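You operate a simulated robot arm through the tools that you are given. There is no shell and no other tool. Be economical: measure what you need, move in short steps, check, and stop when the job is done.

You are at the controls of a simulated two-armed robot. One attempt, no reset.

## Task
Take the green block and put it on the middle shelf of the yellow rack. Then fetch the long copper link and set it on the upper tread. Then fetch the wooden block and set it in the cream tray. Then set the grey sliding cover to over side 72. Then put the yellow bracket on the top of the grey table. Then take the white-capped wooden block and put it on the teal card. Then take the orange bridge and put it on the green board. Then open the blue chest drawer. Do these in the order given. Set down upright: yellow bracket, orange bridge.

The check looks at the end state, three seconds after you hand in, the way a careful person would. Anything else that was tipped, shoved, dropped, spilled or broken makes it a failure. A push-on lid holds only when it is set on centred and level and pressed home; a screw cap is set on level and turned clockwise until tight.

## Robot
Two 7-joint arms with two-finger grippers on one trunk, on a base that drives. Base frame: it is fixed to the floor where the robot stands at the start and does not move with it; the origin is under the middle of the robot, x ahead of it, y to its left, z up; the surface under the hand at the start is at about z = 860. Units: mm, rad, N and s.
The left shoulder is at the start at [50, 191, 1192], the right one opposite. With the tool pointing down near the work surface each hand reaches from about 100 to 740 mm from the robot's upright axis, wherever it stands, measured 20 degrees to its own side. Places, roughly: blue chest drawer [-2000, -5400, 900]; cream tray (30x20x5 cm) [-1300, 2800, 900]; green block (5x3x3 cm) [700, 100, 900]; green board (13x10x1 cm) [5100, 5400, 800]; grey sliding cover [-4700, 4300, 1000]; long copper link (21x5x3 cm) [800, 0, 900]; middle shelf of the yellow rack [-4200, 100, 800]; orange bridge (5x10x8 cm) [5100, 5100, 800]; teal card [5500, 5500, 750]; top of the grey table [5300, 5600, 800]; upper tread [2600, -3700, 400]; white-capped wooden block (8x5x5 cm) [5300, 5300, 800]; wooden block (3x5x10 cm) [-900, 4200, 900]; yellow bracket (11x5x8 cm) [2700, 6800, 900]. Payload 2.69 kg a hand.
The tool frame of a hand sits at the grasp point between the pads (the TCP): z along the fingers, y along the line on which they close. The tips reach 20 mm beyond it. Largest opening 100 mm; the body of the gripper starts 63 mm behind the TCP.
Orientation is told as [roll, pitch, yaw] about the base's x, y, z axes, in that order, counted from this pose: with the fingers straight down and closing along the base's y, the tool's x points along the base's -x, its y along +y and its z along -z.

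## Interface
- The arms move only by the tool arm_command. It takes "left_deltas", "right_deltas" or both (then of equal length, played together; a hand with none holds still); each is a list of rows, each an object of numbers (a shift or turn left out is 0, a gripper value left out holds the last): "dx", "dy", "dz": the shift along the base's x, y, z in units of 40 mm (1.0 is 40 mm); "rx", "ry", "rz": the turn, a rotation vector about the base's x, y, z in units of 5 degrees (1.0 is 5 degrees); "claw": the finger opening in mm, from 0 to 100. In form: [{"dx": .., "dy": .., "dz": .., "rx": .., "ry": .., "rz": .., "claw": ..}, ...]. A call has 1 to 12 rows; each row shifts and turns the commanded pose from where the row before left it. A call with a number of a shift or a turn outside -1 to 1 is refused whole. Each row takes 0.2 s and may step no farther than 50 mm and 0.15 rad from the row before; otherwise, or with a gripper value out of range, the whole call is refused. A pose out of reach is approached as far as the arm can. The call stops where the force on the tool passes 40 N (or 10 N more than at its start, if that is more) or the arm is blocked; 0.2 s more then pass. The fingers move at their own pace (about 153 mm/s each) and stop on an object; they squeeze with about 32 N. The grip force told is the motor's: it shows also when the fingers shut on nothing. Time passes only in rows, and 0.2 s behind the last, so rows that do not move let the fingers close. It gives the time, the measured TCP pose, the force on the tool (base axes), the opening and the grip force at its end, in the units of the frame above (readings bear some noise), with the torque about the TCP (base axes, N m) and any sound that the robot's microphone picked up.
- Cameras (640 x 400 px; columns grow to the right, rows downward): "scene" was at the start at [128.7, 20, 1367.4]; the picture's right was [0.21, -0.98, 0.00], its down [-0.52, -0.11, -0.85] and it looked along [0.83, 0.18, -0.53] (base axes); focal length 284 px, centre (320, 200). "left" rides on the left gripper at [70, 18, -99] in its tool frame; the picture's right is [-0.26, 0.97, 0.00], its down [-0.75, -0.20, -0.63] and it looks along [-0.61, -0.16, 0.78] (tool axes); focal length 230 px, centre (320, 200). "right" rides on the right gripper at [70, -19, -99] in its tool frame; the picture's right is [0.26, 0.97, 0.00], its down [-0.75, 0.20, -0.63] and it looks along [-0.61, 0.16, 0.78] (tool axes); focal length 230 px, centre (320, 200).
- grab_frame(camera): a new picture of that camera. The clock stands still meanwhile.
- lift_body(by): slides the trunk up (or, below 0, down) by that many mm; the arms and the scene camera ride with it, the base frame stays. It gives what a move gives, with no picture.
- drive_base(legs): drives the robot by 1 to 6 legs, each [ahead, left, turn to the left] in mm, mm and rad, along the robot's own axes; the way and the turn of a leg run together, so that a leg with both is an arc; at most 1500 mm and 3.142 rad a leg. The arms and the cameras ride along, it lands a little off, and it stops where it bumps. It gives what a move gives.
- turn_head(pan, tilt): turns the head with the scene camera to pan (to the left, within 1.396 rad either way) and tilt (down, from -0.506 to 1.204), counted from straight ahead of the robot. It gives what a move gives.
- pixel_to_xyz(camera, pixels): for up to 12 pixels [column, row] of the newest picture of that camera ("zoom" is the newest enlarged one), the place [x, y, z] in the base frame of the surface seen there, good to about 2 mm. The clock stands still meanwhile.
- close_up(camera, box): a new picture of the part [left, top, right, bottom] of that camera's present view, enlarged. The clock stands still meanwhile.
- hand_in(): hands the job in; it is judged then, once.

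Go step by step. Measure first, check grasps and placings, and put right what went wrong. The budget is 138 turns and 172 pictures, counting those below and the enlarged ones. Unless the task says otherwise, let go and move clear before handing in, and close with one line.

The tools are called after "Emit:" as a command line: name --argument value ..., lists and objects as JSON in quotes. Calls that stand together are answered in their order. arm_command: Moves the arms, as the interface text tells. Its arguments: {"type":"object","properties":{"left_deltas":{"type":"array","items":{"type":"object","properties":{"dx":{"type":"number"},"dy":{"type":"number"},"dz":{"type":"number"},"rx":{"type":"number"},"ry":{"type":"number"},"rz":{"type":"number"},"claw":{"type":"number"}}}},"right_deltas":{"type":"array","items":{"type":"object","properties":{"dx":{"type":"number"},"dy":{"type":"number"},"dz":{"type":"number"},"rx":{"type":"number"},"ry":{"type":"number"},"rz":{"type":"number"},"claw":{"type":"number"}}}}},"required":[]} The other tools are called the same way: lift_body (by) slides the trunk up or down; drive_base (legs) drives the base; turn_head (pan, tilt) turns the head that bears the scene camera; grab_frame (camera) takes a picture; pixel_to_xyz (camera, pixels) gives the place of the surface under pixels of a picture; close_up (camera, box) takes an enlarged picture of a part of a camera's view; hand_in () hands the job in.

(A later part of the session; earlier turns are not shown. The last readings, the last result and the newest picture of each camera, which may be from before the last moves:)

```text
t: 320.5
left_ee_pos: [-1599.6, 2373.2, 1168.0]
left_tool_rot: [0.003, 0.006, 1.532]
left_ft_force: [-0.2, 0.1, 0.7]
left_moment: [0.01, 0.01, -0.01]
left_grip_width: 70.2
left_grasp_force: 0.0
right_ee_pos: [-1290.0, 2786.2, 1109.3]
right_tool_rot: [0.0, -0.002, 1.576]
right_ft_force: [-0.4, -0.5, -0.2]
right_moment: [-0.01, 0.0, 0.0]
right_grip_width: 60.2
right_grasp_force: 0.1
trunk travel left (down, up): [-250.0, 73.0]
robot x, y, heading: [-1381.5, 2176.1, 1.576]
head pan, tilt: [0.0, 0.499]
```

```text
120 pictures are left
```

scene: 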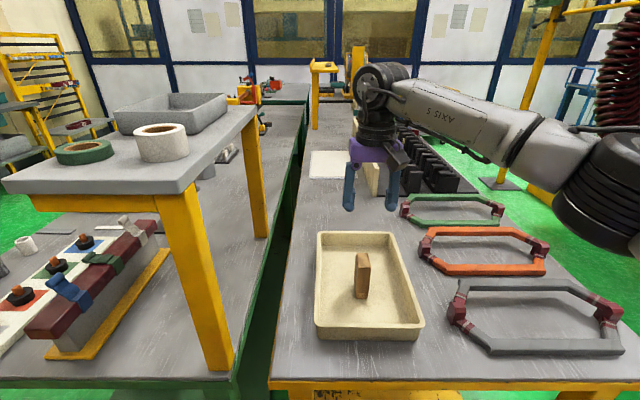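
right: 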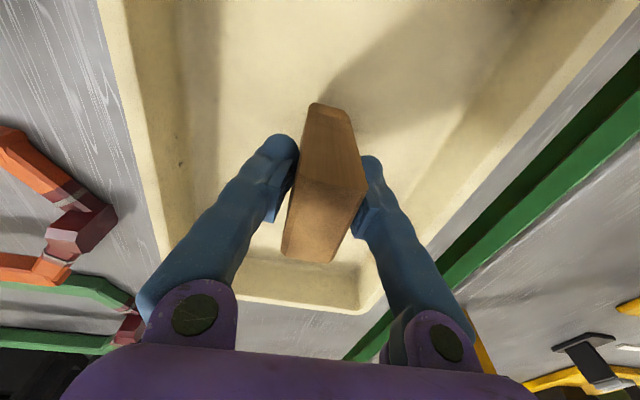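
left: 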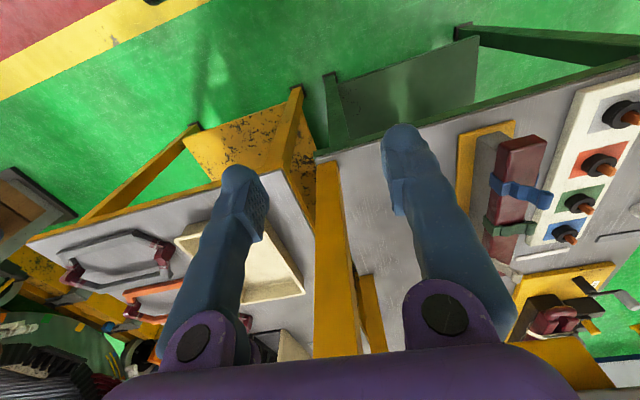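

The wooden block stands in the cream tray. I retract the right hand, back to the walkway, and drive west to look for the grey sliding cover.

Emit:
arm_command --right_deltas '[{"dy": -1, "dx": 0.2}, {"dy": -1, "dx": 0.2}, {"dy": -1, "dx": 0.2}, {"dy": -1, "dx": 0.2}, {"dy": -1, "dx": 0.2}, {"dy": -1, "dx": 0.2}, {"dy": -1, "dx": 0.2}]'

Emit:
drive_base --legs '[[-700, 0, 0], [0, 0, 1.566], [1500, 0, 0], [500, 0, 0]]'

Emit:
turn_head --pan -0.9 --tilt 0.35

Emit:
grab_frame --camera "scene"

```text
t: 322.1
left_ee_pos: [-1598.8, 2374.1, 1167.2]
left_tool_rot: [0.005, 0.007, 1.529]
left_ft_force: [-0.1, -0.4, 0.3]
left_moment: [0.01, 0.02, 0.0]
left_grip_width: 69.7
left_grasp_force: 0.1
right_ee_pos: [-1233.6, 2506.5, 1110.2]
right_tool_rot: [-0.001, 0.0, 1.571]
right_ft_force: [0.0, -0.5, 0.1]
right_moment: [0.02, -0.01, 0.03]
right_grip_width: 59.9
right_grasp_force: 0.1
trunk travel left (down, up): [-250.0, 73.0]
robot x, y, heading: [-1387.9, 2172.3, 1.571]
head pan, tilt: [0.0, 0.499]
```

```text
t: 339.4
left_ee_pos: [-3557.2, 1177.4, 1168.2]
left_tool_rot: [0.003, 0.006, -3.139]
left_ft_force: [0.4, -0.4, 0.1]
left_moment: [0.02, -0.01, 0.01]
left_grip_width: 70.2
left_grasp_force: 0.0
right_ee_pos: [-3705.5, 1537.3, 1108.5]
right_tool_rot: [-0.001, 0.0, -3.097]
right_ft_force: [-0.8, 0.5, 0.2]
right_moment: [0.03, 0.01, -0.01]
right_grip_width: 59.8
right_grasp_force: 0.1
trunk travel left (down, up): [-250.0, 73.0]
robot x, y, heading: [-3366.3, 1400.7, -3.095]
head pan, tilt: [0.0, 0.499]
```

```text
t: 340.6
left_ee_pos: [-3556.0, 1177.3, 1168.4]
left_tool_rot: [0.005, 0.007, -3.137]
left_ft_force: [0.2, 0.0, -0.8]
left_moment: [0.0, -0.02, 0.04]
left_grip_width: 69.9
left_grasp_force: 0.0
right_ee_pos: [-3705.8, 1537.2, 1108.5]
right_tool_rot: [-0.001, 0.0, -3.095]
right_ft_force: [0.0, 0.4, 1.1]
right_moment: [0.01, 0.04, -0.01]
right_grip_width: 59.9
right_grasp_force: 0.0
trunk travel left (down, up): [-250.0, 73.0]
robot x, y, heading: [-3366.3, 1401.9, -3.093]
head pan, tilt: [-0.901, 0.351]
```

```text
119 pictures are left
```

scene: 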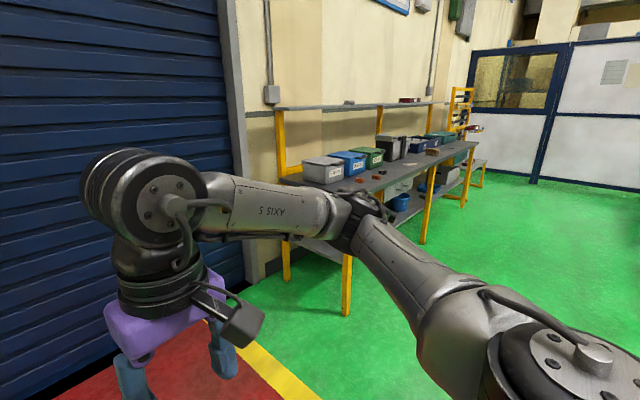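

A bench with bins stands along the wall. I enlarge the bin area around (390,150) and measure bench extents.

Emit:
close_up --camera "scene" --box '[290, 80, 490, 205]'

Emit:
pixel_to_xyz --camera "scene" --pixels '[[348, 310], [423, 240], [463, 205], [480, 140], [390, 145], [420, 140], [445, 130], [320, 165], [345, 195]]'

```text
3.20 times, centred on (390, 142) of scene
```

zoom: 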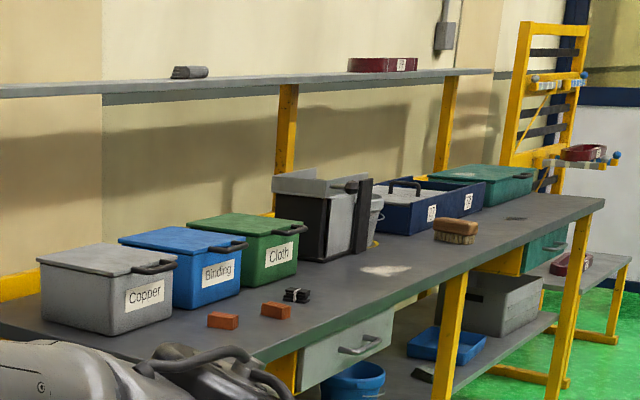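

```text
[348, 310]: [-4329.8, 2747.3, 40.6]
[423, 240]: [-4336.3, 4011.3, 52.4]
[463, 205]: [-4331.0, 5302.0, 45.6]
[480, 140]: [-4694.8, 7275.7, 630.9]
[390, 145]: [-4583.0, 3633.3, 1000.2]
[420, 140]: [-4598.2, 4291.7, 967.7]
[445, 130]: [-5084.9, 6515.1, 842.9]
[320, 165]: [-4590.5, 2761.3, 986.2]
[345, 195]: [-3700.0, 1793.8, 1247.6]
```

The navy bin with numbered labels at y≈4300 should carry the sliding cover. I drive north and face the bench there.

Emit:
drive_base --legs '[[0, 0, -1.62], [1450, 100, 0], [1400, 0, 0], [0, 0, 1.571]]'

Emit:
turn_head --pan 0.0 --tilt 0.45

Emit:
grab_frame --camera "scene"

```text
t: 362.4
left_ee_pos: [-3678.4, 4051.6, 1167.9]
left_tool_rot: [0.004, 0.006, -3.125]
left_ft_force: [-0.8, 0.2, 0.8]
left_moment: [-0.02, 0.03, -0.01]
left_grip_width: 70.0
left_grasp_force: 0.0
right_ee_pos: [-3831.6, 4408.7, 1108.2]
right_tool_rot: [-0.001, 0.001, -3.083]
right_ft_force: [1.3, -0.4, -0.2]
right_moment: [-0.03, 0.01, 0.0]
right_grip_width: 59.9
right_grasp_force: 0.1
trunk travel left (down, up): [-250.0, 73.0]
robot x, y, heading: [-3487.8, 4275.5, -3.086]
head pan, tilt: [-0.901, 0.351]
```

```text
t: 363.6
left_ee_pos: [-3677.8, 4050.6, 1167.4]
left_tool_rot: [0.004, 0.006, -3.126]
left_ft_force: [0.1, 0.2, -1.1]
left_moment: [-0.02, -0.01, -0.01]
left_grip_width: 69.9
left_grasp_force: 0.0
right_ee_pos: [-3831.8, 4408.4, 1109.7]
right_tool_rot: [0.001, 0.001, -3.085]
right_ft_force: [0.2, 0.1, 0.6]
right_moment: [0.03, 0.0, 0.0]
right_grip_width: 60.2
right_grasp_force: 0.1
trunk travel left (down, up): [-250.0, 73.0]
robot x, y, heading: [-3491.7, 4280.1, -3.085]
head pan, tilt: [0.0, 0.45]
```

```text
117 pictures are left
```

scene: 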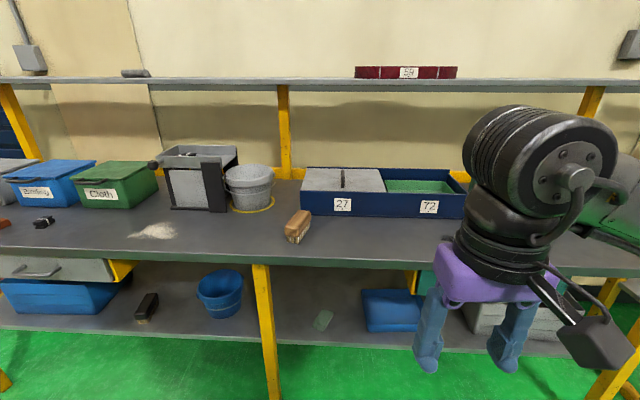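

The grey cover sits over side 27 with a dark handle at (342,178); it must slide right to 72. I zoom and measure.

Emit:
close_up --camera "scene" --box '[280, 145, 480, 270]'

Emit:
pixel_to_xyz --camera "zoom" --pixels '[[200, 80], [200, 110], [200, 140], [75, 145], [320, 145], [95, 85], [325, 85], [560, 90], [450, 120], [570, 160], [55, 110]]'

```text
3.20 times, centred on (380, 208) of scene
```

zoom: 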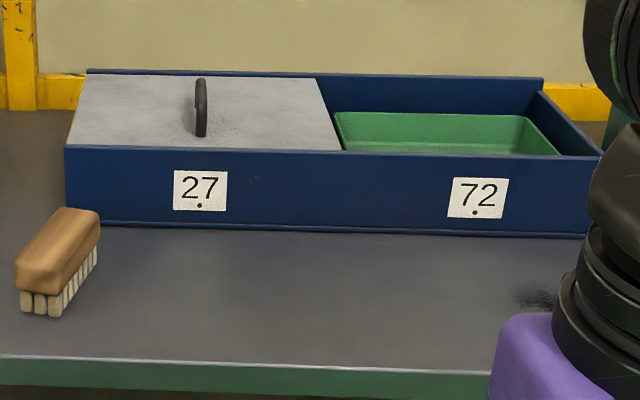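

```text
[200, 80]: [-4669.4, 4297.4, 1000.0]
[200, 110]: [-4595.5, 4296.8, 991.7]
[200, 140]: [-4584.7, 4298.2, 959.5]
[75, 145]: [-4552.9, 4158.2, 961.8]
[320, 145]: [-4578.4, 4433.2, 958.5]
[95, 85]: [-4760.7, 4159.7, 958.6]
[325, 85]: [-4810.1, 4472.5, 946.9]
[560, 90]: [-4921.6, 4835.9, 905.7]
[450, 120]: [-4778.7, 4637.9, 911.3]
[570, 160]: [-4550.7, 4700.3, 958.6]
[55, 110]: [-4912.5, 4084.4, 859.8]
```

The handle runs along x at (-4632,4297), top z 1000; the cover needs to travel about +270 mm in y. I straighten the heading, drive closer, and check the overhead shelf's edge.

Emit:
pixel_to_xyz --camera "scene" --pixels '[[300, 84], [440, 84], [300, 260], [500, 84], [400, 70]]'

Emit:
drive_base --legs '[[0, 0, -0.055], [450, 0, 0]]'

Emit:
turn_head --pan -0.1 --tilt 0.6

Emit:
grab_frame --camera "scene"

```text
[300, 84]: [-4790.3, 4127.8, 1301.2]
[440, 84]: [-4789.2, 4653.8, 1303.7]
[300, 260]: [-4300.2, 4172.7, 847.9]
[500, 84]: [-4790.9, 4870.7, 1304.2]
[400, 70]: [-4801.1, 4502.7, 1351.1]
```

```text
t: 366.7
left_ee_pos: [-4140.6, 4060.3, 1168.0]
left_tool_rot: [0.003, 0.007, 3.1]
left_ft_force: [0.5, 0.2, -0.4]
left_moment: [0.0, -0.05, -0.02]
left_grip_width: 70.0
left_grasp_force: 0.1
right_ee_pos: [-4273.7, 4427.2, 1109.1]
right_tool_rot: [0.0, 0.0, -3.141]
right_ft_force: [-0.6, 0.9, 0.8]
right_moment: [0.0, -0.02, -0.01]
right_grip_width: 59.9
right_grasp_force: 0.0
trunk travel left (down, up): [-250.0, 73.0]
robot x, y, heading: [-3937.4, 4274.6, -3.137]
head pan, tilt: [0.0, 0.45]
```

```text
t: 367.4
left_ee_pos: [-4139.7, 4060.5, 1167.9]
left_tool_rot: [0.002, 0.007, 3.099]
left_ft_force: [-0.8, -0.8, 1.0]
left_moment: [0.0, 0.03, -0.02]
left_grip_width: 69.7
left_grasp_force: 0.0
right_ee_pos: [-4273.4, 4426.8, 1108.7]
right_tool_rot: [-0.001, 0.001, -3.143]
right_ft_force: [-0.3, 0.0, -0.7]
right_moment: [0.05, -0.03, -0.03]
right_grip_width: 60.1
right_grasp_force: 0.0
trunk travel left (down, up): [-250.0, 73.0]
robot x, y, heading: [-3940.7, 4275.5, -3.145]
head pan, tilt: [-0.099, 0.6]
```

```text
115 pictures are left
```

scene: 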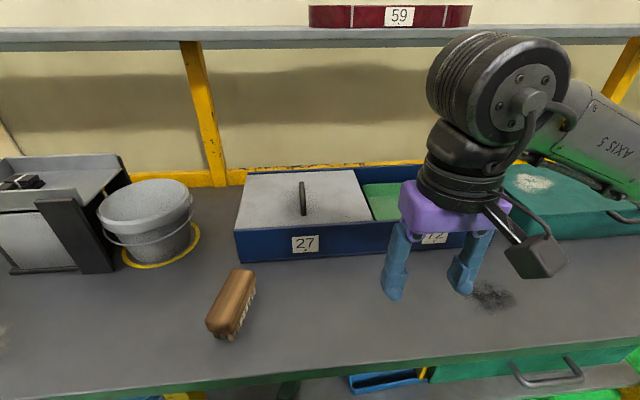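

Measured again from here, then I take the right hand over the handle at z≈1060, fingers 50 mm.

Emit:
pixel_to_xyz --camera "scene" --pixels '[[302, 184], [303, 198], [303, 212], [240, 229], [367, 222], [401, 218]]'

Emit:
arm_command --right_deltas '[{"dx": -0.9, "dy": -0.325, "dz": -0.12, "claw": 50}, {"dx": -0.9, "dy": -0.325, "dz": -0.12}, {"dx": -0.9, "dy": -0.325, "dz": -0.12}, {"dx": -0.9, "dy": -0.325, "dz": -0.12}, {"dx": -0.9, "dy": -0.325, "dz": -0.12}, {"dx": -0.9, "dy": -0.325, "dz": -0.12}, {"dx": -0.9, "dy": -0.325, "dz": -0.12}, {"dx": -0.9, "dy": -0.325, "dz": -0.12}, {"dx": -0.9, "dy": -0.325, "dz": -0.12}, {"dx": -0.85, "dy": -0.325, "dz": -0.12}]'

Emit:
grab_frame --camera "right"

```text
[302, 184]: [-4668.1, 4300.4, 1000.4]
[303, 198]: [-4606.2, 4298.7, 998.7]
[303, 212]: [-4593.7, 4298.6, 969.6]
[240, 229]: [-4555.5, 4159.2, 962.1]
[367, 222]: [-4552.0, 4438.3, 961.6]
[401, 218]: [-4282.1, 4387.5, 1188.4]
```

```text
t: 369.6
left_ee_pos: [-4140.2, 4061.9, 1167.9]
left_tool_rot: [0.003, 0.008, 3.1]
left_ft_force: [-0.1, 0.5, -0.1]
left_moment: [-0.03, -0.02, 0.01]
left_grip_width: 69.9
left_grasp_force: 0.0
right_ee_pos: [-4599.3, 4312.6, 1059.1]
right_tool_rot: [0.001, -0.002, -3.139]
right_ft_force: [-0.3, -0.1, 0.2]
right_moment: [-0.05, 0.01, 0.03]
right_grip_width: 49.9
right_grasp_force: 0.0
right hand out of reach, approached as far as the arm can: row 10
trunk travel left (down, up): [-250.0, 73.0]
robot x, y, heading: [-3941.9, 4271.0, -3.138]
head pan, tilt: [-0.099, 0.6]
```

```text
114 pictures are left
```

right: 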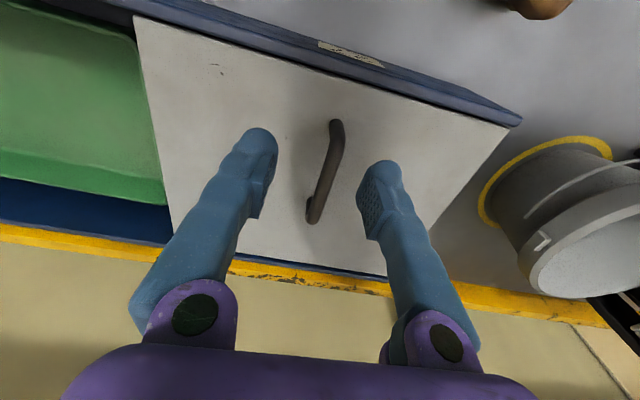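

Reach is at its limit here, so I pull the hand back a bit, then shift the base 85 mm forward and 80 mm right.

Emit:
arm_command --right_deltas '[{"dx": 1}, {"dx": 0.8}]'

Emit:
drive_base --legs '[[85, -80, 0]]'

```text
t: 370.2
left_ee_pos: [-4137.4, 4058.1, 1167.5]
left_tool_rot: [-0.001, 0.005, 3.101]
left_ft_force: [0.8, -0.8, -0.1]
left_moment: [0.12, 0.11, 0.03]
left_grip_width: 69.7
left_grasp_force: 0.0
right_ee_pos: [-4525.6, 4308.9, 1062.9]
right_tool_rot: [-0.004, -0.001, 3.138]
right_ft_force: [1.8, -0.9, 0.6]
right_moment: [0.2, 0.2, 0.0]
right_grip_width: 50.1
right_grasp_force: 0.0
right hand out of reach, approached as far as the arm can: row 1
trunk travel left (down, up): [-250.0, 73.0]
robot x, y, heading: [-3939.3, 4272.4, -3.142]
head pan, tilt: [-0.099, 0.6]
```

```text
t: 371.6
left_ee_pos: [-4225.5, 4142.4, 1168.2]
left_tool_rot: [0.004, 0.006, 3.101]
left_ft_force: [0.1, 0.4, 0.8]
left_moment: [0.01, 0.02, -0.01]
left_grip_width: 70.0
left_grasp_force: 0.1
right_ee_pos: [-4611.8, 4393.6, 1061.4]
right_tool_rot: [0.0, 0.0, -3.142]
right_ft_force: [-1.1, 0.0, 0.3]
right_moment: [0.01, -0.02, 0.0]
right_grip_width: 50.2
right_grasp_force: 0.0
trunk travel left (down, up): [-250.0, 73.0]
robot x, y, heading: [-4027.5, 4355.3, -3.137]
head pan, tilt: [-0.099, 0.6]
```

Now at (-4612,4394,1061). I move to the handle (-4630,4299) and lower with the fingers on either side.

Emit:
arm_command --right_deltas '[{"dx": -0.15, "dy": -0.8}, {"dx": -0.15, "dy": -0.8}, {"dx": -0.15, "dy": -0.77}, {"dz": -0.9}]'

Emit:
grab_frame --camera "right"

```text
t: 372.6
left_ee_pos: [-4226.4, 4142.3, 1168.1]
left_tool_rot: [0.003, 0.008, 3.1]
left_ft_force: [-0.9, 0.0, 0.4]
left_moment: [-0.07, -0.03, 0.02]
left_grip_width: 69.9
left_grasp_force: 0.0
right_ee_pos: [-4630.8, 4299.0, 1024.1]
right_tool_rot: [0.001, -0.001, -3.141]
right_ft_force: [0.0, -0.1, 0.0]
right_moment: [0.02, 0.04, -0.01]
right_grip_width: 50.0
right_grasp_force: 0.0
trunk travel left (down, up): [-250.0, 73.0]
robot x, y, heading: [-4028.9, 4351.3, -3.141]
head pan, tilt: [-0.099, 0.6]
```

```text
113 pictures are left
```

right: 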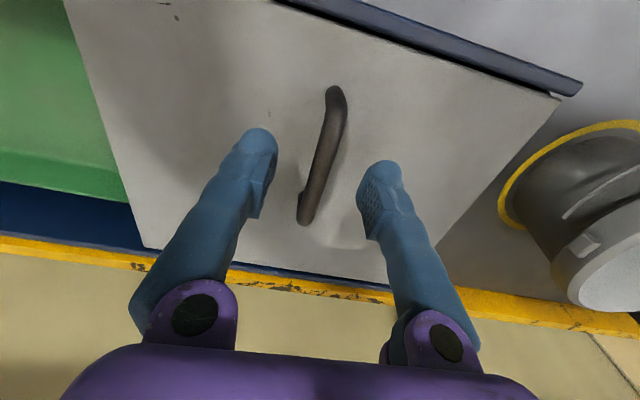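

Aligned. I lower to z≈988, close on the handle, and slide the first 200 mm.

Emit:
arm_command --right_deltas '[{"dz": -0.9}, {"claw": 0}, {"claw": 0}, {"claw": 0}, {"dy": 0.5}, {"dy": 0.7}, {"dy": 0.7}, {"dy": 0.7}, {"dy": 0.7}, {"dy": 0.7}, {"dy": 0.7}, {"dy": 0.5}]'

Emit:
grab_frame --camera "right"

Emit:
grab_frame --camera "scene"

```text
t: 375.2
left_ee_pos: [-4227.7, 4143.0, 1168.0]
left_tool_rot: [0.004, 0.008, 3.101]
left_ft_force: [-0.2, -0.5, -0.1]
left_moment: [-0.01, -0.02, -0.01]
left_grip_width: 69.9
left_grasp_force: 0.2
right_ee_pos: [-4631.9, 4508.7, 986.8]
right_tool_rot: [-0.001, 0.001, 3.141]
right_ft_force: [-6.2, 1.6, -18.8]
right_moment: [0.03, 0.03, 0.03]
right_grip_width: 6.1
right_grasp_force: 29.9
trunk travel left (down, up): [-250.0, 73.0]
robot x, y, heading: [-4026.5, 4357.3, -3.144]
head pan, tilt: [-0.099, 0.6]
```

```text
112 pictures are left
```

right: 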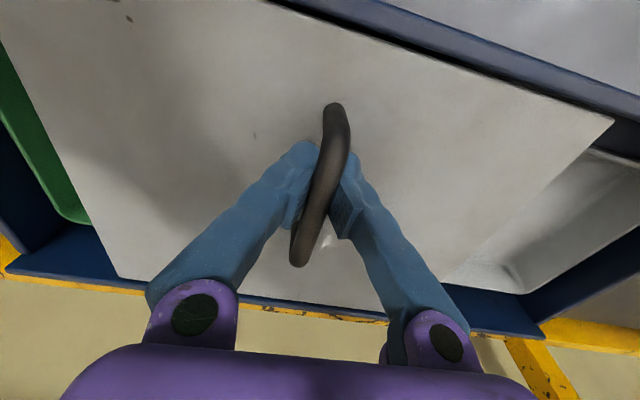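

```text
111 pictures are left
```

scene: 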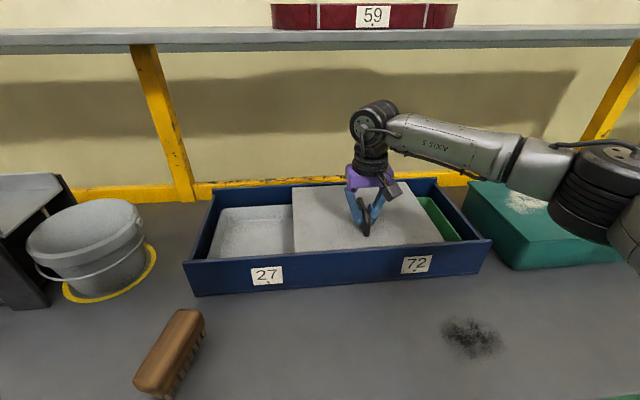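

It slides along. I measure the remaining gap at the right end.

Emit:
pixel_to_xyz --camera "scene" --pixels '[[444, 241], [296, 251], [480, 239], [490, 240], [430, 190], [437, 182], [186, 263], [293, 190]]'

```text
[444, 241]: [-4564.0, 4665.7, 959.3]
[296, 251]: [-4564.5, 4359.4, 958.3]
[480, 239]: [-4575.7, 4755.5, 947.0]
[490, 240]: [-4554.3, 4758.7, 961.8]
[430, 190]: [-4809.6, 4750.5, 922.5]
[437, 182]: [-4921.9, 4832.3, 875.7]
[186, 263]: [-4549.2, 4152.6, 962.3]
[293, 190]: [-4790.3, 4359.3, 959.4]
```

About 85–90 mm remain. I continue, easing the last part in small steps until it stops.

Emit:
arm_command --right_deltas '[{"dy": 0.6, "dz": -0.05}, {"dy": 0.6}, {"dy": 0.4}, {"dy": 0.2}, {"dy": 0.15}, {"dy": 0.15}, {"dy": 0.1}]'

Emit:
grab_frame --camera "scene"

```text
t: 376.8
left_ee_pos: [-4225.8, 4141.7, 1168.1]
left_tool_rot: [0.003, 0.008, 3.1]
left_ft_force: [-0.1, -1.1, 0.6]
left_moment: [-0.02, 0.0, 0.02]
left_grip_width: 70.0
left_grasp_force: 0.1
right_ee_pos: [-4631.2, 4595.8, 986.6]
right_tool_rot: [-0.002, 0.0, -3.141]
right_ft_force: [-6.5, -1.3, -3.4]
right_moment: [0.02, 0.14, 0.0]
right_grip_width: 6.1
right_grasp_force: 30.3
trunk travel left (down, up): [-250.0, 73.0]
robot x, y, heading: [-4027.1, 4356.2, -3.138]
head pan, tilt: [-0.099, 0.6]
```

```text
110 pictures are left
```

scene: 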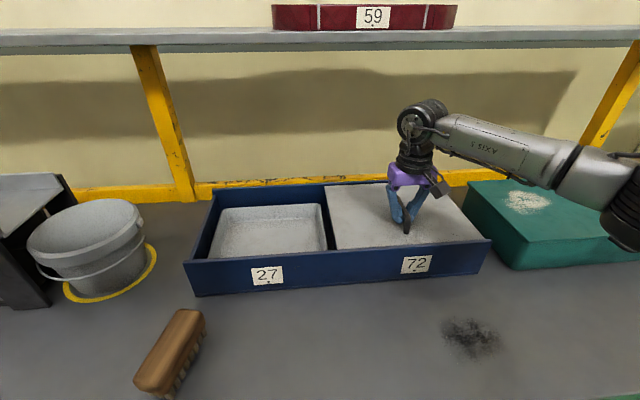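

The cover is nearly at the right end. I nudge a little further to find the stop.

Emit:
arm_command --right_deltas '[{"dy": 0.1}, {"dy": 0.1}, {"dy": 0.1}, {}]'

Emit:
close_up --camera "scene" --box '[170, 150, 510, 310]'

```text
t: 377.8
left_ee_pos: [-4226.6, 4140.1, 1167.2]
left_tool_rot: [0.003, 0.007, 3.103]
left_ft_force: [0.0, -0.3, 0.5]
left_moment: [0.0, 0.03, 0.01]
left_grip_width: 70.1
left_grasp_force: 0.0
right_ee_pos: [-4631.7, 4602.3, 986.9]
right_tool_rot: [0.003, 0.0, -3.135]
right_ft_force: [-11.4, -13.2, -6.7]
right_moment: [0.07, 0.26, -0.13]
right_grip_width: 5.8
right_grasp_force: 29.6
trunk travel left (down, up): [-250.0, 73.0]
robot x, y, heading: [-4024.9, 4356.2, -3.14]
head pan, tilt: [-0.099, 0.6]
```

```text
1.88 times, centred on (340, 230) of scene
```

zoom: 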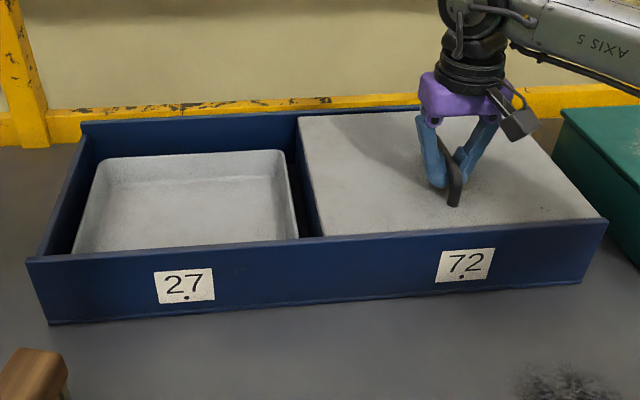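

The cover has hit its stop fully over 72 (13 N). I relieve, open, rise, pull back, and look to the right for a northern route.

Emit:
arm_command --right_deltas '[{"dy": -0.15}, {"claw": 30}, {"claw": 50}, {"dz": 0.8}, {"dz": 0.8}, {"dz": 0.8}, {"dx": 1, "dy": -0.3, "dz": 0.3}, {"dx": 1, "dy": -0.3}, {"dx": 1, "dy": -0.3}, {"dx": 1, "dy": -0.3}, {"dx": 1, "dy": -0.3}, {"dx": 1, "dy": -0.3}]'

Emit:
grab_frame --camera "scene"

Emit:
turn_head --pan -1.39 --tilt 0.25

Emit:
grab_frame --camera "scene"

```text
t: 380.4
left_ee_pos: [-4224.6, 4141.0, 1167.9]
left_tool_rot: [0.003, 0.005, 3.1]
left_ft_force: [0.1, 0.3, 0.0]
left_moment: [0.01, 0.05, 0.01]
left_grip_width: 70.0
left_grasp_force: 0.1
right_ee_pos: [-4390.5, 4528.4, 1092.1]
right_tool_rot: [-0.002, -0.002, 3.141]
right_ft_force: [0.4, -0.2, 0.5]
right_moment: [0.0, 0.01, -0.02]
right_grip_width: 49.8
right_grasp_force: 0.1
trunk travel left (down, up): [-250.0, 73.0]
robot x, y, heading: [-4022.4, 4352.9, -3.138]
head pan, tilt: [-0.099, 0.6]
```

```text
108 pictures are left
```

scene: 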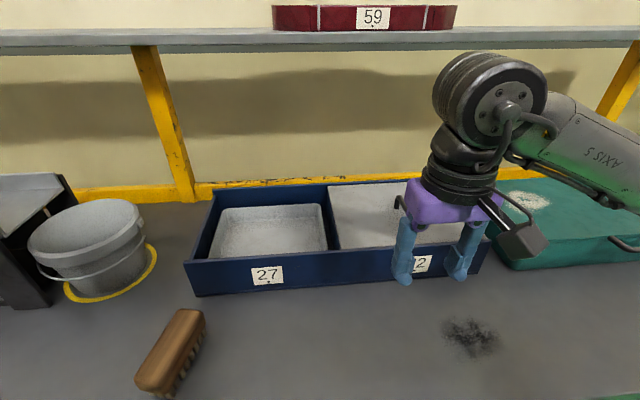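

```text
t: 381.9
left_ee_pos: [-4225.7, 4141.4, 1167.3]
left_tool_rot: [0.003, 0.004, 3.099]
left_ft_force: [-0.6, -0.2, 0.1]
left_moment: [0.0, -0.02, 0.01]
left_grip_width: 70.2
left_grasp_force: 0.1
right_ee_pos: [-4392.0, 4528.0, 1091.3]
right_tool_rot: [-0.001, 0.001, -3.142]
right_ft_force: [-0.3, -0.1, -0.3]
right_moment: [0.01, 0.01, 0.01]
right_grip_width: 50.0
right_grasp_force: 0.1
trunk travel left (down, up): [-250.0, 73.0]
robot x, y, heading: [-4027.1, 4356.1, -3.142]
head pan, tilt: [-1.389, 0.25]
```

```text
107 pictures are left
```

scene: 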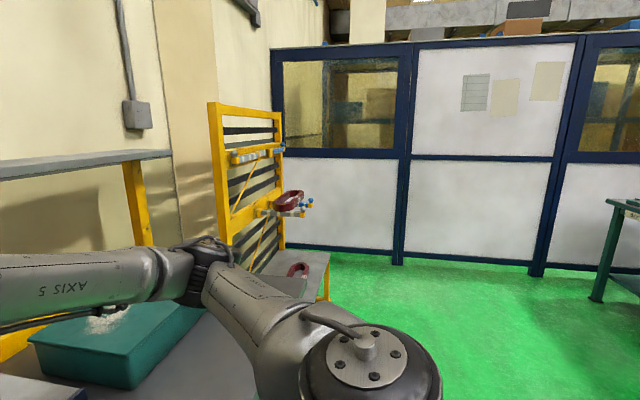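

The partition lies behind a floor strip; I measure whether the passage north of the benches is wide enough.

Emit:
pixel_to_xyz --camera "scene" --pixels '[[597, 298], [537, 272], [398, 262], [610, 200], [325, 295], [630, 270]]'

Emit:
drive_base --legs '[[-600, 0, 0], [0, 0, -1.571], [600, 0, 0]]'

Emit:
turn_head --pan -1.0 --tilt 0.25

Emit:
grab_frame --camera "scene"

```text
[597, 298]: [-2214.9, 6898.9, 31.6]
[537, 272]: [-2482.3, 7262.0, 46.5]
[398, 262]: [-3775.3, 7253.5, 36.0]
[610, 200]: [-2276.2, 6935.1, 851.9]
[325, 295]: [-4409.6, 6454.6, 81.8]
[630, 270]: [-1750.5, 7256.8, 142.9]
```

```text
t: 392.1
left_ee_pos: [-3649.8, 5159.8, 1167.3]
left_tool_rot: [0.004, 0.007, 1.534]
left_ft_force: [0.2, -0.6, -0.4]
left_moment: [-0.04, 0.01, 0.01]
left_grip_width: 70.1
left_grasp_force: 0.0
right_ee_pos: [-3263.3, 5327.6, 1091.8]
right_tool_rot: [0.0, 0.001, 1.576]
right_ft_force: [0.5, 0.2, 0.8]
right_moment: [0.02, -0.02, -0.01]
right_grip_width: 49.8
right_grasp_force: 0.0
trunk travel left (down, up): [-250.0, 73.0]
robot x, y, heading: [-3433.5, 4961.0, 1.577]
head pan, tilt: [-1.389, 0.25]
```

```text
t: 392.9
left_ee_pos: [-3649.3, 5160.4, 1169.3]
left_tool_rot: [0.004, 0.005, 1.534]
left_ft_force: [0.3, 0.8, 0.5]
left_moment: [0.01, 0.01, -0.03]
left_grip_width: 69.9
left_grasp_force: 0.0
right_ee_pos: [-3263.4, 5327.1, 1091.1]
right_tool_rot: [0.002, -0.001, 1.575]
right_ft_force: [-0.8, 0.3, 0.2]
right_moment: [-0.01, 0.02, 0.01]
right_grip_width: 49.9
right_grasp_force: 0.2
trunk travel left (down, up): [-250.0, 73.0]
robot x, y, heading: [-3438.4, 4961.4, 1.58]
head pan, tilt: [-1.0, 0.25]
```

```text
106 pictures are left
```

scene: 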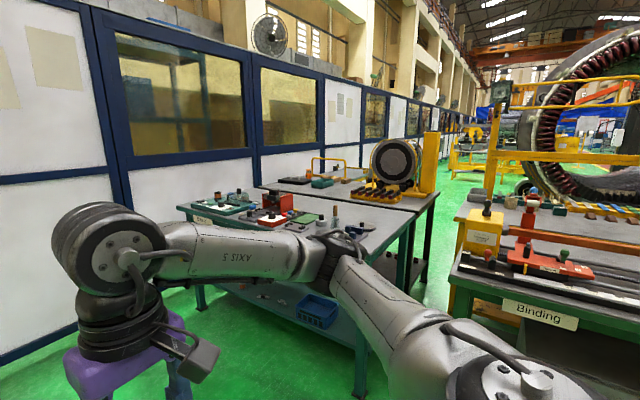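

There is an aisle between the partition bench and the "Binding" bench near (435,270). I measure its width.

Emit:
pixel_to_xyz --camera "scene" --pixels '[[360, 390], [425, 205], [455, 275], [462, 240], [430, 290], [360, 245], [478, 180], [448, 205], [300, 400]]'

```text
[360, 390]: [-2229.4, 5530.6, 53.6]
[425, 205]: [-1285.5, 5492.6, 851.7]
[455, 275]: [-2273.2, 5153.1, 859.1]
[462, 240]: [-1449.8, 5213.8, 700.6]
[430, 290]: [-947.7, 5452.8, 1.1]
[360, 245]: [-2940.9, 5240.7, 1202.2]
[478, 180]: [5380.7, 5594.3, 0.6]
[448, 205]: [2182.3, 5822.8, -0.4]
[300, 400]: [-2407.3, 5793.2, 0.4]
```

Only about 270 mm wide, not passable. I go back via the red walkway: reverse south, then east.

Emit:
drive_base --legs '[[-1480, 0, 0], [-1480, 0, 0], [-530, 0, 0], [0, 0, -1.58], [1490, 0, 0], [1490, 0, 0]]'

Emit:
turn_head --pan 0.6 --tilt 0.3

Emit:
grab_frame --camera "scene"

```text
t: 427.8
left_ee_pos: [-234.4, 1589.1, 1168.0]
left_tool_rot: [0.003, 0.005, -0.087]
left_ft_force: [-0.1, -0.2, 0.2]
left_moment: [0.02, 0.01, -0.01]
left_grip_width: 69.8
left_grasp_force: 0.0
right_ee_pos: [-84.3, 1194.9, 1092.1]
right_tool_rot: [0.0, 0.001, -0.043]
right_ft_force: [0.0, -0.1, 0.3]
right_moment: [0.01, 0.0, 0.0]
right_grip_width: 50.2
right_grasp_force: 0.1
trunk travel left (down, up): [-250.0, 73.0]
robot x, y, heading: [-442.5, 1384.2, -0.046]
head pan, tilt: [-1.0, 0.25]
```

```text
t: 429.4
left_ee_pos: [-234.8, 1588.7, 1168.4]
left_tool_rot: [0.003, 0.005, -0.087]
left_ft_force: [0.5, 0.1, 0.3]
left_moment: [0.02, -0.01, 0.0]
left_grip_width: 70.1
left_grasp_force: 0.1
right_ee_pos: [-84.2, 1193.2, 1091.6]
right_tool_rot: [-0.001, 0.0, -0.042]
right_ft_force: [-0.3, 0.3, 0.2]
right_moment: [0.0, 0.02, 0.0]
right_grip_width: 50.3
right_grasp_force: 0.1
trunk travel left (down, up): [-250.0, 73.0]
robot x, y, heading: [-439.4, 1382.9, -0.043]
head pan, tilt: [0.6, 0.3]
```

```text
105 pictures are left
```

scene: 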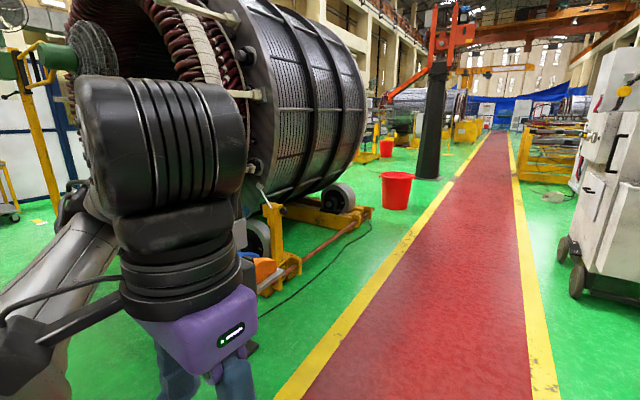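

The red walkway runs clear eastwards past the stator. I drive along it to x≈2500 and look left.

Emit:
drive_base --legs '[[0, 0, 0.045], [1490, 100, 0], [1490, 0, 0]]'

Emit:
turn_head --pan 1.0 --tilt 0.3

Emit:
grab_frame --camera "scene"

```text
t: 444.1
left_ee_pos: [2704.2, 1757.7, 1167.9]
left_tool_rot: [0.004, 0.006, -0.011]
left_ft_force: [-0.2, 0.8, -0.2]
left_moment: [-0.03, 0.0, 0.01]
left_grip_width: 69.9
left_grasp_force: 0.1
right_ee_pos: [2880.7, 1375.5, 1091.6]
right_tool_rot: [0.0, 0.001, 0.029]
right_ft_force: [0.6, -1.1, -0.1]
right_moment: [0.01, 0.02, 0.0]
right_grip_width: 50.0
right_grasp_force: 0.0
trunk travel left (down, up): [-250.0, 73.0]
robot x, y, heading: [2510.8, 1536.5, 0.035]
head pan, tilt: [0.6, 0.3]
```

```text
t: 445.0
left_ee_pos: [2702.0, 1756.6, 1168.0]
left_tool_rot: [0.003, 0.006, -0.013]
left_ft_force: [-0.4, -0.4, 0.3]
left_moment: [0.04, -0.01, 0.0]
left_grip_width: 70.2
left_grasp_force: 0.0
right_ee_pos: [2880.0, 1374.8, 1092.5]
right_tool_rot: [0.001, 0.0, 0.03]
right_ft_force: [-0.4, -0.5, 0.9]
right_moment: [-0.02, -0.04, 0.0]
right_grip_width: 50.1
right_grasp_force: 0.0
trunk travel left (down, up): [-250.0, 73.0]
robot x, y, heading: [2511.8, 1534.6, 0.029]
head pan, tilt: [1.0, 0.3]
```

```text
104 pictures are left
```

scene: 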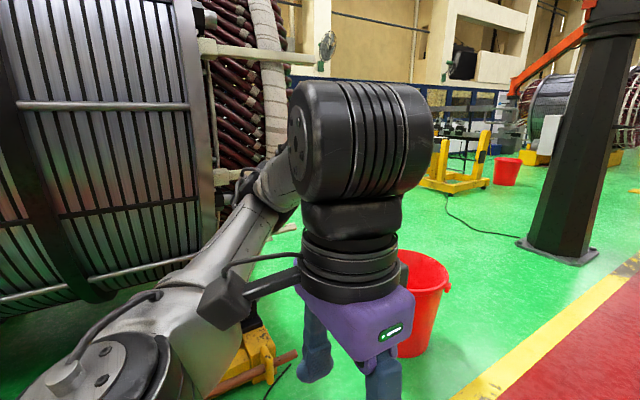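

There's a passage between the stator and the dark column with a red bucket in it at (425,300). I measure these.

Emit:
pixel_to_xyz --camera "scene" --pixels '[[420, 345], [520, 240], [595, 262], [505, 185], [430, 185], [270, 340], [470, 140], [280, 130], [460, 210], [420, 270]]'

```text
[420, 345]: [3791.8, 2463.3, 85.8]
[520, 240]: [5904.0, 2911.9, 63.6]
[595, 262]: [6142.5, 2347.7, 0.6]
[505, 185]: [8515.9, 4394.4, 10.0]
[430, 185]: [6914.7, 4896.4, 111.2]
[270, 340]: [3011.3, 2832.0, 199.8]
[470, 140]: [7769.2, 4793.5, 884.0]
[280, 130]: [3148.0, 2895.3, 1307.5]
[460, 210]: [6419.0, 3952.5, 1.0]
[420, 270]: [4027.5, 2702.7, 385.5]
```

The bucket is near (3900,2600) and the column near (5900,2700), so I'll head north at x≈4750.

Emit:
drive_base --legs '[[0, 0, -0.03], [1490, 0, 0], [750, 0, 0], [0, 0, 1.57], [1450, 0, 0]]'

Emit:
turn_head --pan 0.0 --tilt 0.3

Emit:
grab_frame --camera "scene"

Emit:
turn_head --pan 0.9 --tilt 0.3

Emit:
grab_frame --camera "scene"

```text
t: 467.1
left_ee_pos: [4577.4, 3178.2, 1168.1]
left_tool_rot: [0.004, 0.005, 1.52]
left_ft_force: [-0.1, 0.1, 0.0]
left_moment: [-0.01, 0.0, -0.02]
left_grip_width: 69.9
left_grasp_force: 0.1
right_ee_pos: [4965.5, 3340.3, 1091.7]
right_tool_rot: [-0.002, 0.0, 1.562]
right_ft_force: [0.2, -0.3, 0.1]
right_moment: [0.03, -0.01, 0.04]
right_grip_width: 49.8
right_grasp_force: 0.0
trunk travel left (down, up): [-250.0, 73.0]
robot x, y, heading: [4791.5, 2974.4, 1.566]
head pan, tilt: [1.0, 0.3]
```

```text
t: 468.4
left_ee_pos: [4577.2, 3177.7, 1167.8]
left_tool_rot: [0.004, 0.006, 1.519]
left_ft_force: [0.2, 0.3, 0.0]
left_moment: [-0.06, 0.01, -0.02]
left_grip_width: 69.9
left_grasp_force: 0.1
right_ee_pos: [4965.6, 3340.5, 1091.6]
right_tool_rot: [0.0, 0.0, 1.563]
right_ft_force: [0.1, -0.2, 0.0]
right_moment: [0.05, -0.01, 0.0]
right_grip_width: 49.8
right_grasp_force: 0.2
trunk travel left (down, up): [-250.0, 73.0]
robot x, y, heading: [4788.9, 2979.4, 1.56]
head pan, tilt: [0.0, 0.3]
```

```text
103 pictures are left
```

scene: 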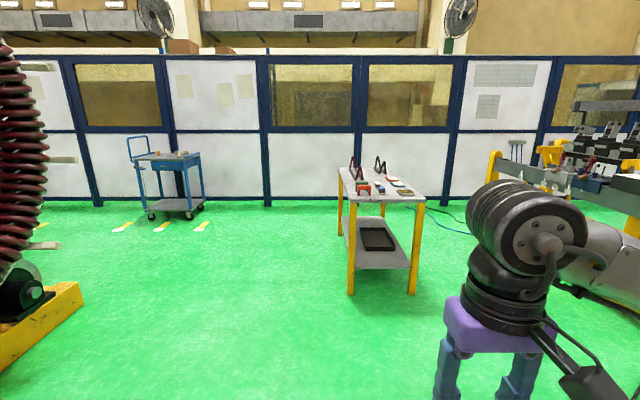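

```text
t: 469.6
left_ee_pos: [4577.6, 3177.8, 1168.5]
left_tool_rot: [0.004, 0.007, 1.521]
left_ft_force: [0.6, 1.1, 0.6]
left_moment: [0.0, 0.02, 0.02]
left_grip_width: 70.1
left_grasp_force: 0.0
right_ee_pos: [4965.9, 3340.8, 1091.8]
right_tool_rot: [-0.001, -0.003, 1.562]
right_ft_force: [0.8, 0.3, -0.3]
right_moment: [0.03, -0.05, -0.01]
right_grip_width: 49.9
right_grasp_force: 0.0
trunk travel left (down, up): [-250.0, 73.0]
robot x, y, heading: [4788.5, 2980.2, 1.565]
head pan, tilt: [0.901, 0.3]
```

```text
102 pictures are left
```

scene: 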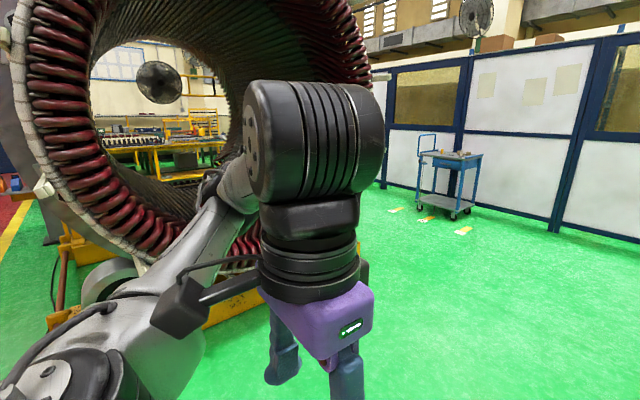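

The blue trolley at (170,165) in the first view should hold the bracket, and the grey table is at (380,190). I drive to in front of the trolley.

Emit:
drive_base --legs '[[1450, 0, 0], [850, 1050, 0], [450, 1000, 0]]'

Emit:
turn_head --pan 0.0 --tilt 0.5

Emit:
grab_frame --camera "scene"

```text
t: 494.7
left_ee_pos: [2541.8, 5984.5, 1168.1]
left_tool_rot: [0.004, 0.005, 1.501]
left_ft_force: [-0.4, 0.3, 0.1]
left_moment: [0.02, 0.02, 0.03]
left_grip_width: 70.0
left_grasp_force: 0.0
right_ee_pos: [2932.0, 6138.0, 1092.1]
right_tool_rot: [-0.002, -0.002, 1.543]
right_ft_force: [0.1, 0.3, -0.6]
right_moment: [0.0, -0.01, -0.02]
right_grip_width: 50.1
right_grasp_force: 0.0
trunk travel left (down, up): [-250.0, 73.0]
robot x, y, heading: [2745.0, 5777.4, 1.544]
head pan, tilt: [0.901, 0.3]
```

```text
t: 495.9
left_ee_pos: [2541.0, 5983.5, 1167.7]
left_tool_rot: [0.004, 0.006, 1.501]
left_ft_force: [-0.7, -1.0, -0.8]
left_moment: [0.01, -0.01, 0.0]
left_grip_width: 69.7
left_grasp_force: 0.0
right_ee_pos: [2932.7, 6137.5, 1091.6]
right_tool_rot: [-0.002, -0.003, 1.543]
right_ft_force: [0.7, -0.3, -0.1]
right_moment: [-0.02, -0.01, -0.02]
right_grip_width: 50.0
right_grasp_force: 0.1
trunk travel left (down, up): [-250.0, 73.0]
robot x, y, heading: [2749.6, 5782.9, 1.544]
head pan, tilt: [0.0, 0.499]
```

```text
101 pictures are left
```

scene: 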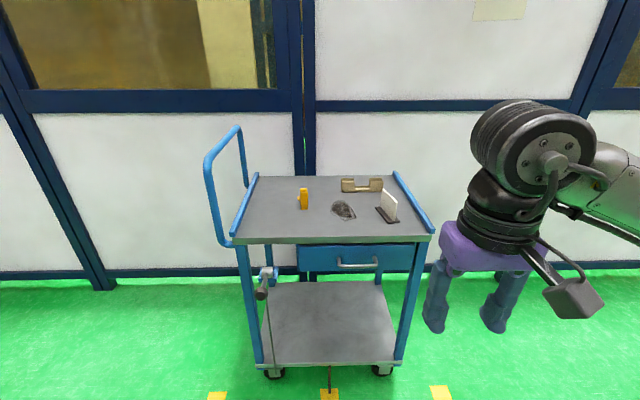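

The yellow bracket stands at (303,198) on the trolley top. I enlarge and measure.

Emit:
close_up --camera "scene" --box '[260, 165, 420, 255]'

Emit:
pixel_to_xyz --camera "zoom" --pixels '[[175, 100], [180, 150], [170, 170], [190, 165], [168, 95], [185, 92], [180, 130], [230, 180], [320, 300], [60, 180]]'

```text
4.00 times, centred on (340, 210) of scene
```

zoom: 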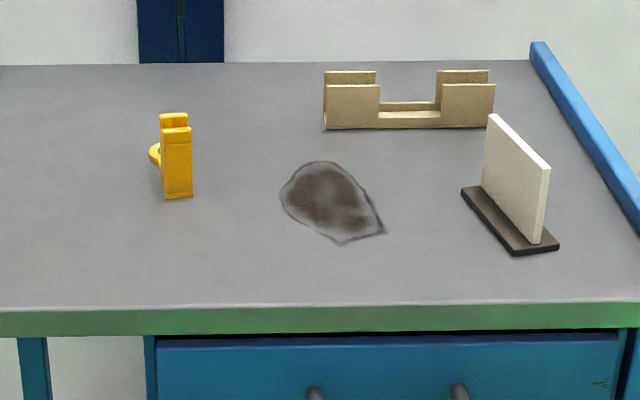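

```text
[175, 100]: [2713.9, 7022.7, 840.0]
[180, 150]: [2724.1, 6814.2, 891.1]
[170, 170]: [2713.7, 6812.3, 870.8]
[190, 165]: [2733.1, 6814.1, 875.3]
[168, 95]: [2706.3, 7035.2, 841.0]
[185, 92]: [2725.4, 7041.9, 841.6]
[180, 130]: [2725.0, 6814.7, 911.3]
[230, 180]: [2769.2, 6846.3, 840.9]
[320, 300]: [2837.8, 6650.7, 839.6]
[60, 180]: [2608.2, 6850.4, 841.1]
```

The bracket's near face is at y 6814, x 2708–2735, on a top at z 840. I move closer so the right hand can look at it from above.

Emit:
drive_base --legs '[[0, 0, 0.027], [450, 130, 0]]'

Emit:
arm_command --right_deltas '[{"dy": 1, "dx": -0.2}, {"dy": 1, "dx": -0.2}, {"dy": 0.8}]'

Emit:
grab_frame --camera "right"

Emit:
grab_frame --camera "scene"

```text
t: 499.1
left_ee_pos: [2405.8, 6430.1, 1168.9]
left_tool_rot: [0.003, 0.005, 1.523]
left_ft_force: [-0.2, -0.2, -0.6]
left_moment: [0.01, 0.03, -0.02]
left_grip_width: 69.6
left_grasp_force: 0.0
right_ee_pos: [2793.9, 6594.3, 1091.6]
right_tool_rot: [0.0, -0.001, 1.566]
right_ft_force: [-0.2, -0.1, 0.2]
right_moment: [-0.02, 0.0, 0.01]
right_grip_width: 49.8
right_grasp_force: 0.1
trunk travel left (down, up): [-250.0, 73.0]
robot x, y, heading: [2620.6, 6230.2, 1.566]
head pan, tilt: [0.0, 0.499]
```

```text
t: 499.9
left_ee_pos: [2406.2, 6429.9, 1167.3]
left_tool_rot: [0.004, 0.006, 1.524]
left_ft_force: [0.2, -0.6, -0.6]
left_moment: [-0.03, 0.01, 0.0]
left_grip_width: 70.0
left_grasp_force: 0.0
right_ee_pos: [2778.9, 6705.9, 1092.3]
right_tool_rot: [-0.001, 0.0, 1.568]
right_ft_force: [-0.3, 0.0, 0.5]
right_moment: [0.02, -0.05, 0.01]
right_grip_width: 50.2
right_grasp_force: 0.0
trunk travel left (down, up): [-250.0, 73.0]
robot x, y, heading: [2620.5, 6233.0, 1.567]
head pan, tilt: [0.0, 0.499]
```

```text
99 pictures are left
```

right: 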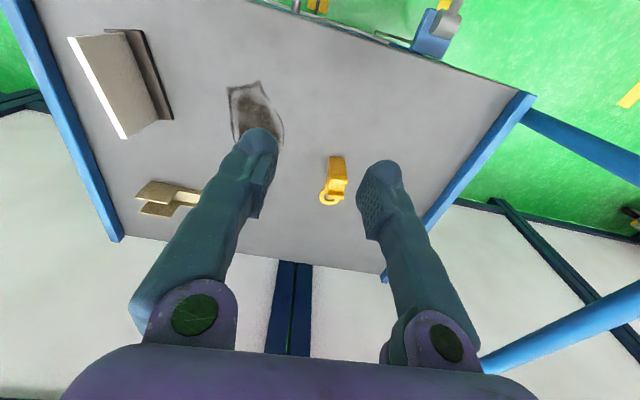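

```text
98 pictures are left
```

scene: 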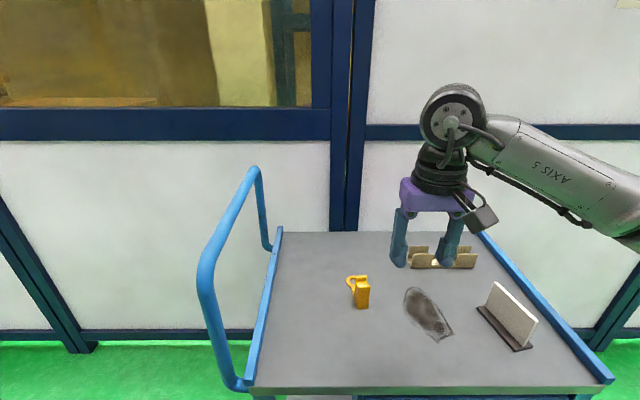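

I enlarge both views of the bracket to understand its shape.

Emit:
close_up --camera "right" --box '[290, 135, 386, 225]'

Emit:
close_up --camera "scene" --box '[330, 260, 390, 320]'

Emit:
pixel_to_xyz --camera "right" --pixels '[[331, 158], [343, 158], [328, 185], [345, 190], [337, 172], [330, 200], [336, 180]]'

Emit:
pixel_to_xyz --camera "scene" --pixels '[[362, 288], [362, 300], [365, 278], [352, 280], [356, 286], [369, 287]]'

```text
4.44 times, centred on (338, 180) of right
```

zoom: 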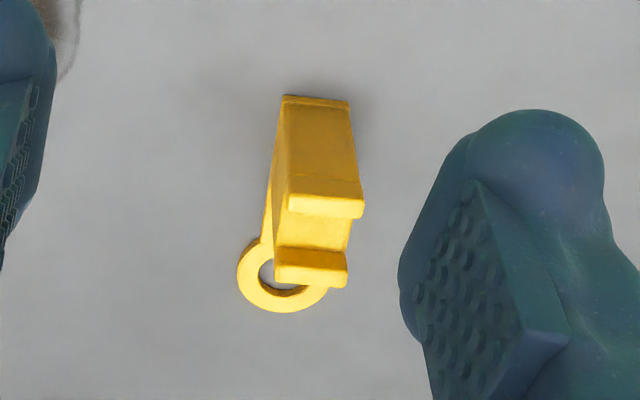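

```text
6.67 times, centred on (360, 290) of scene
```

zoom: 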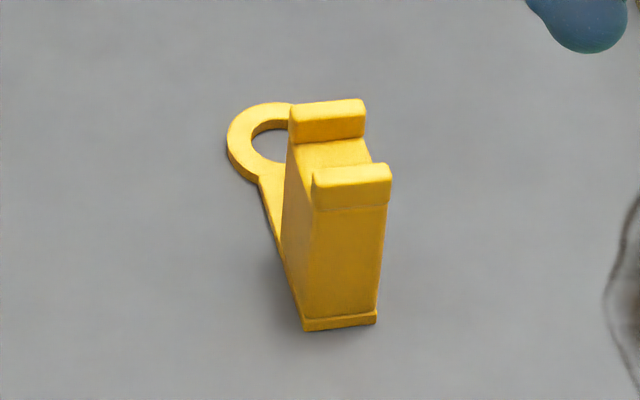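

```text
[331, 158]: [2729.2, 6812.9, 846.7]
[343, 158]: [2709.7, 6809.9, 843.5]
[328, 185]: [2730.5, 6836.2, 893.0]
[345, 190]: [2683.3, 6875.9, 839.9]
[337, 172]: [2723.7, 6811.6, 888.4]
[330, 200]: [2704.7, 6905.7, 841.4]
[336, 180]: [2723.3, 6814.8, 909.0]
```

```text
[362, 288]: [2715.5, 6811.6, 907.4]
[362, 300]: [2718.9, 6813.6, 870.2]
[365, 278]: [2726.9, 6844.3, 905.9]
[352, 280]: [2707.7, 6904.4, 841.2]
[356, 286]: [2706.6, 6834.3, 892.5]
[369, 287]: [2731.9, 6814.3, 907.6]
```

The bracket is an upright 25 mm thick body at about (2717,6832), top ~910–920, with a ring foot to the back, turned about +10°. I move over it, rotate 9°, and descend halfway.

Emit:
arm_command --right_deltas '[{"dx": -0.39, "dy": 0.79, "rz": 0.45, "claw": 70}, {"dx": -0.39, "dy": 0.79, "rz": 0.45}, {"dx": -0.39, "dy": 0.79, "rz": 0.45}, {"dx": -0.38, "dy": 0.78, "rz": 0.45}, {"dz": -1}, {"dz": -1}, {"dz": -0.5}]'

Emit:
close_up --camera "right" --box '[160, 60, 480, 260]'

```text
t: 501.5
left_ee_pos: [2405.9, 6430.4, 1168.5]
left_tool_rot: [0.003, 0.006, 1.524]
left_ft_force: [-0.2, -0.5, -0.4]
left_moment: [-0.01, 0.03, 0.01]
left_grip_width: 70.1
left_grasp_force: 0.1
right_ee_pos: [2717.1, 6830.4, 992.0]
right_tool_rot: [0.0, -0.001, 1.724]
right_ft_force: [0.0, 0.1, 0.2]
right_moment: [0.02, 0.01, -0.02]
right_grip_width: 70.1
right_grasp_force: 0.0
trunk travel left (down, up): [-250.0, 73.0]
robot x, y, heading: [2617.1, 6230.7, 1.568]
head pan, tilt: [0.0, 0.499]
```

```text
2.00 times, centred on (320, 160) of right
```

zoom: 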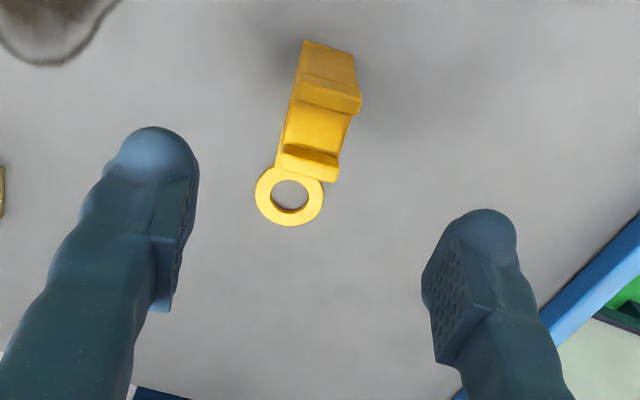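

Aligned. I measure the prongs to place the grip at the body's middle.

Emit:
pixel_to_xyz --camera "zoom" --pixels '[[310, 98], [350, 106], [290, 160], [330, 170], [315, 130], [305, 45], [345, 50], [290, 170], [290, 220], [345, 120]]'

```text
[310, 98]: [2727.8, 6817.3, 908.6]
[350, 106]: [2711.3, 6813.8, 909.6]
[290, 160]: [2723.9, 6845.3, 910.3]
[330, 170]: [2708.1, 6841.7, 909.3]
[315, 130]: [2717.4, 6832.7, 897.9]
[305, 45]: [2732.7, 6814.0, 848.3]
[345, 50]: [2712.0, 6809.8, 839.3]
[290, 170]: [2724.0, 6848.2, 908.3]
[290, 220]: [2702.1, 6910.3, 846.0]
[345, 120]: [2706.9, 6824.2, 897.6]
```

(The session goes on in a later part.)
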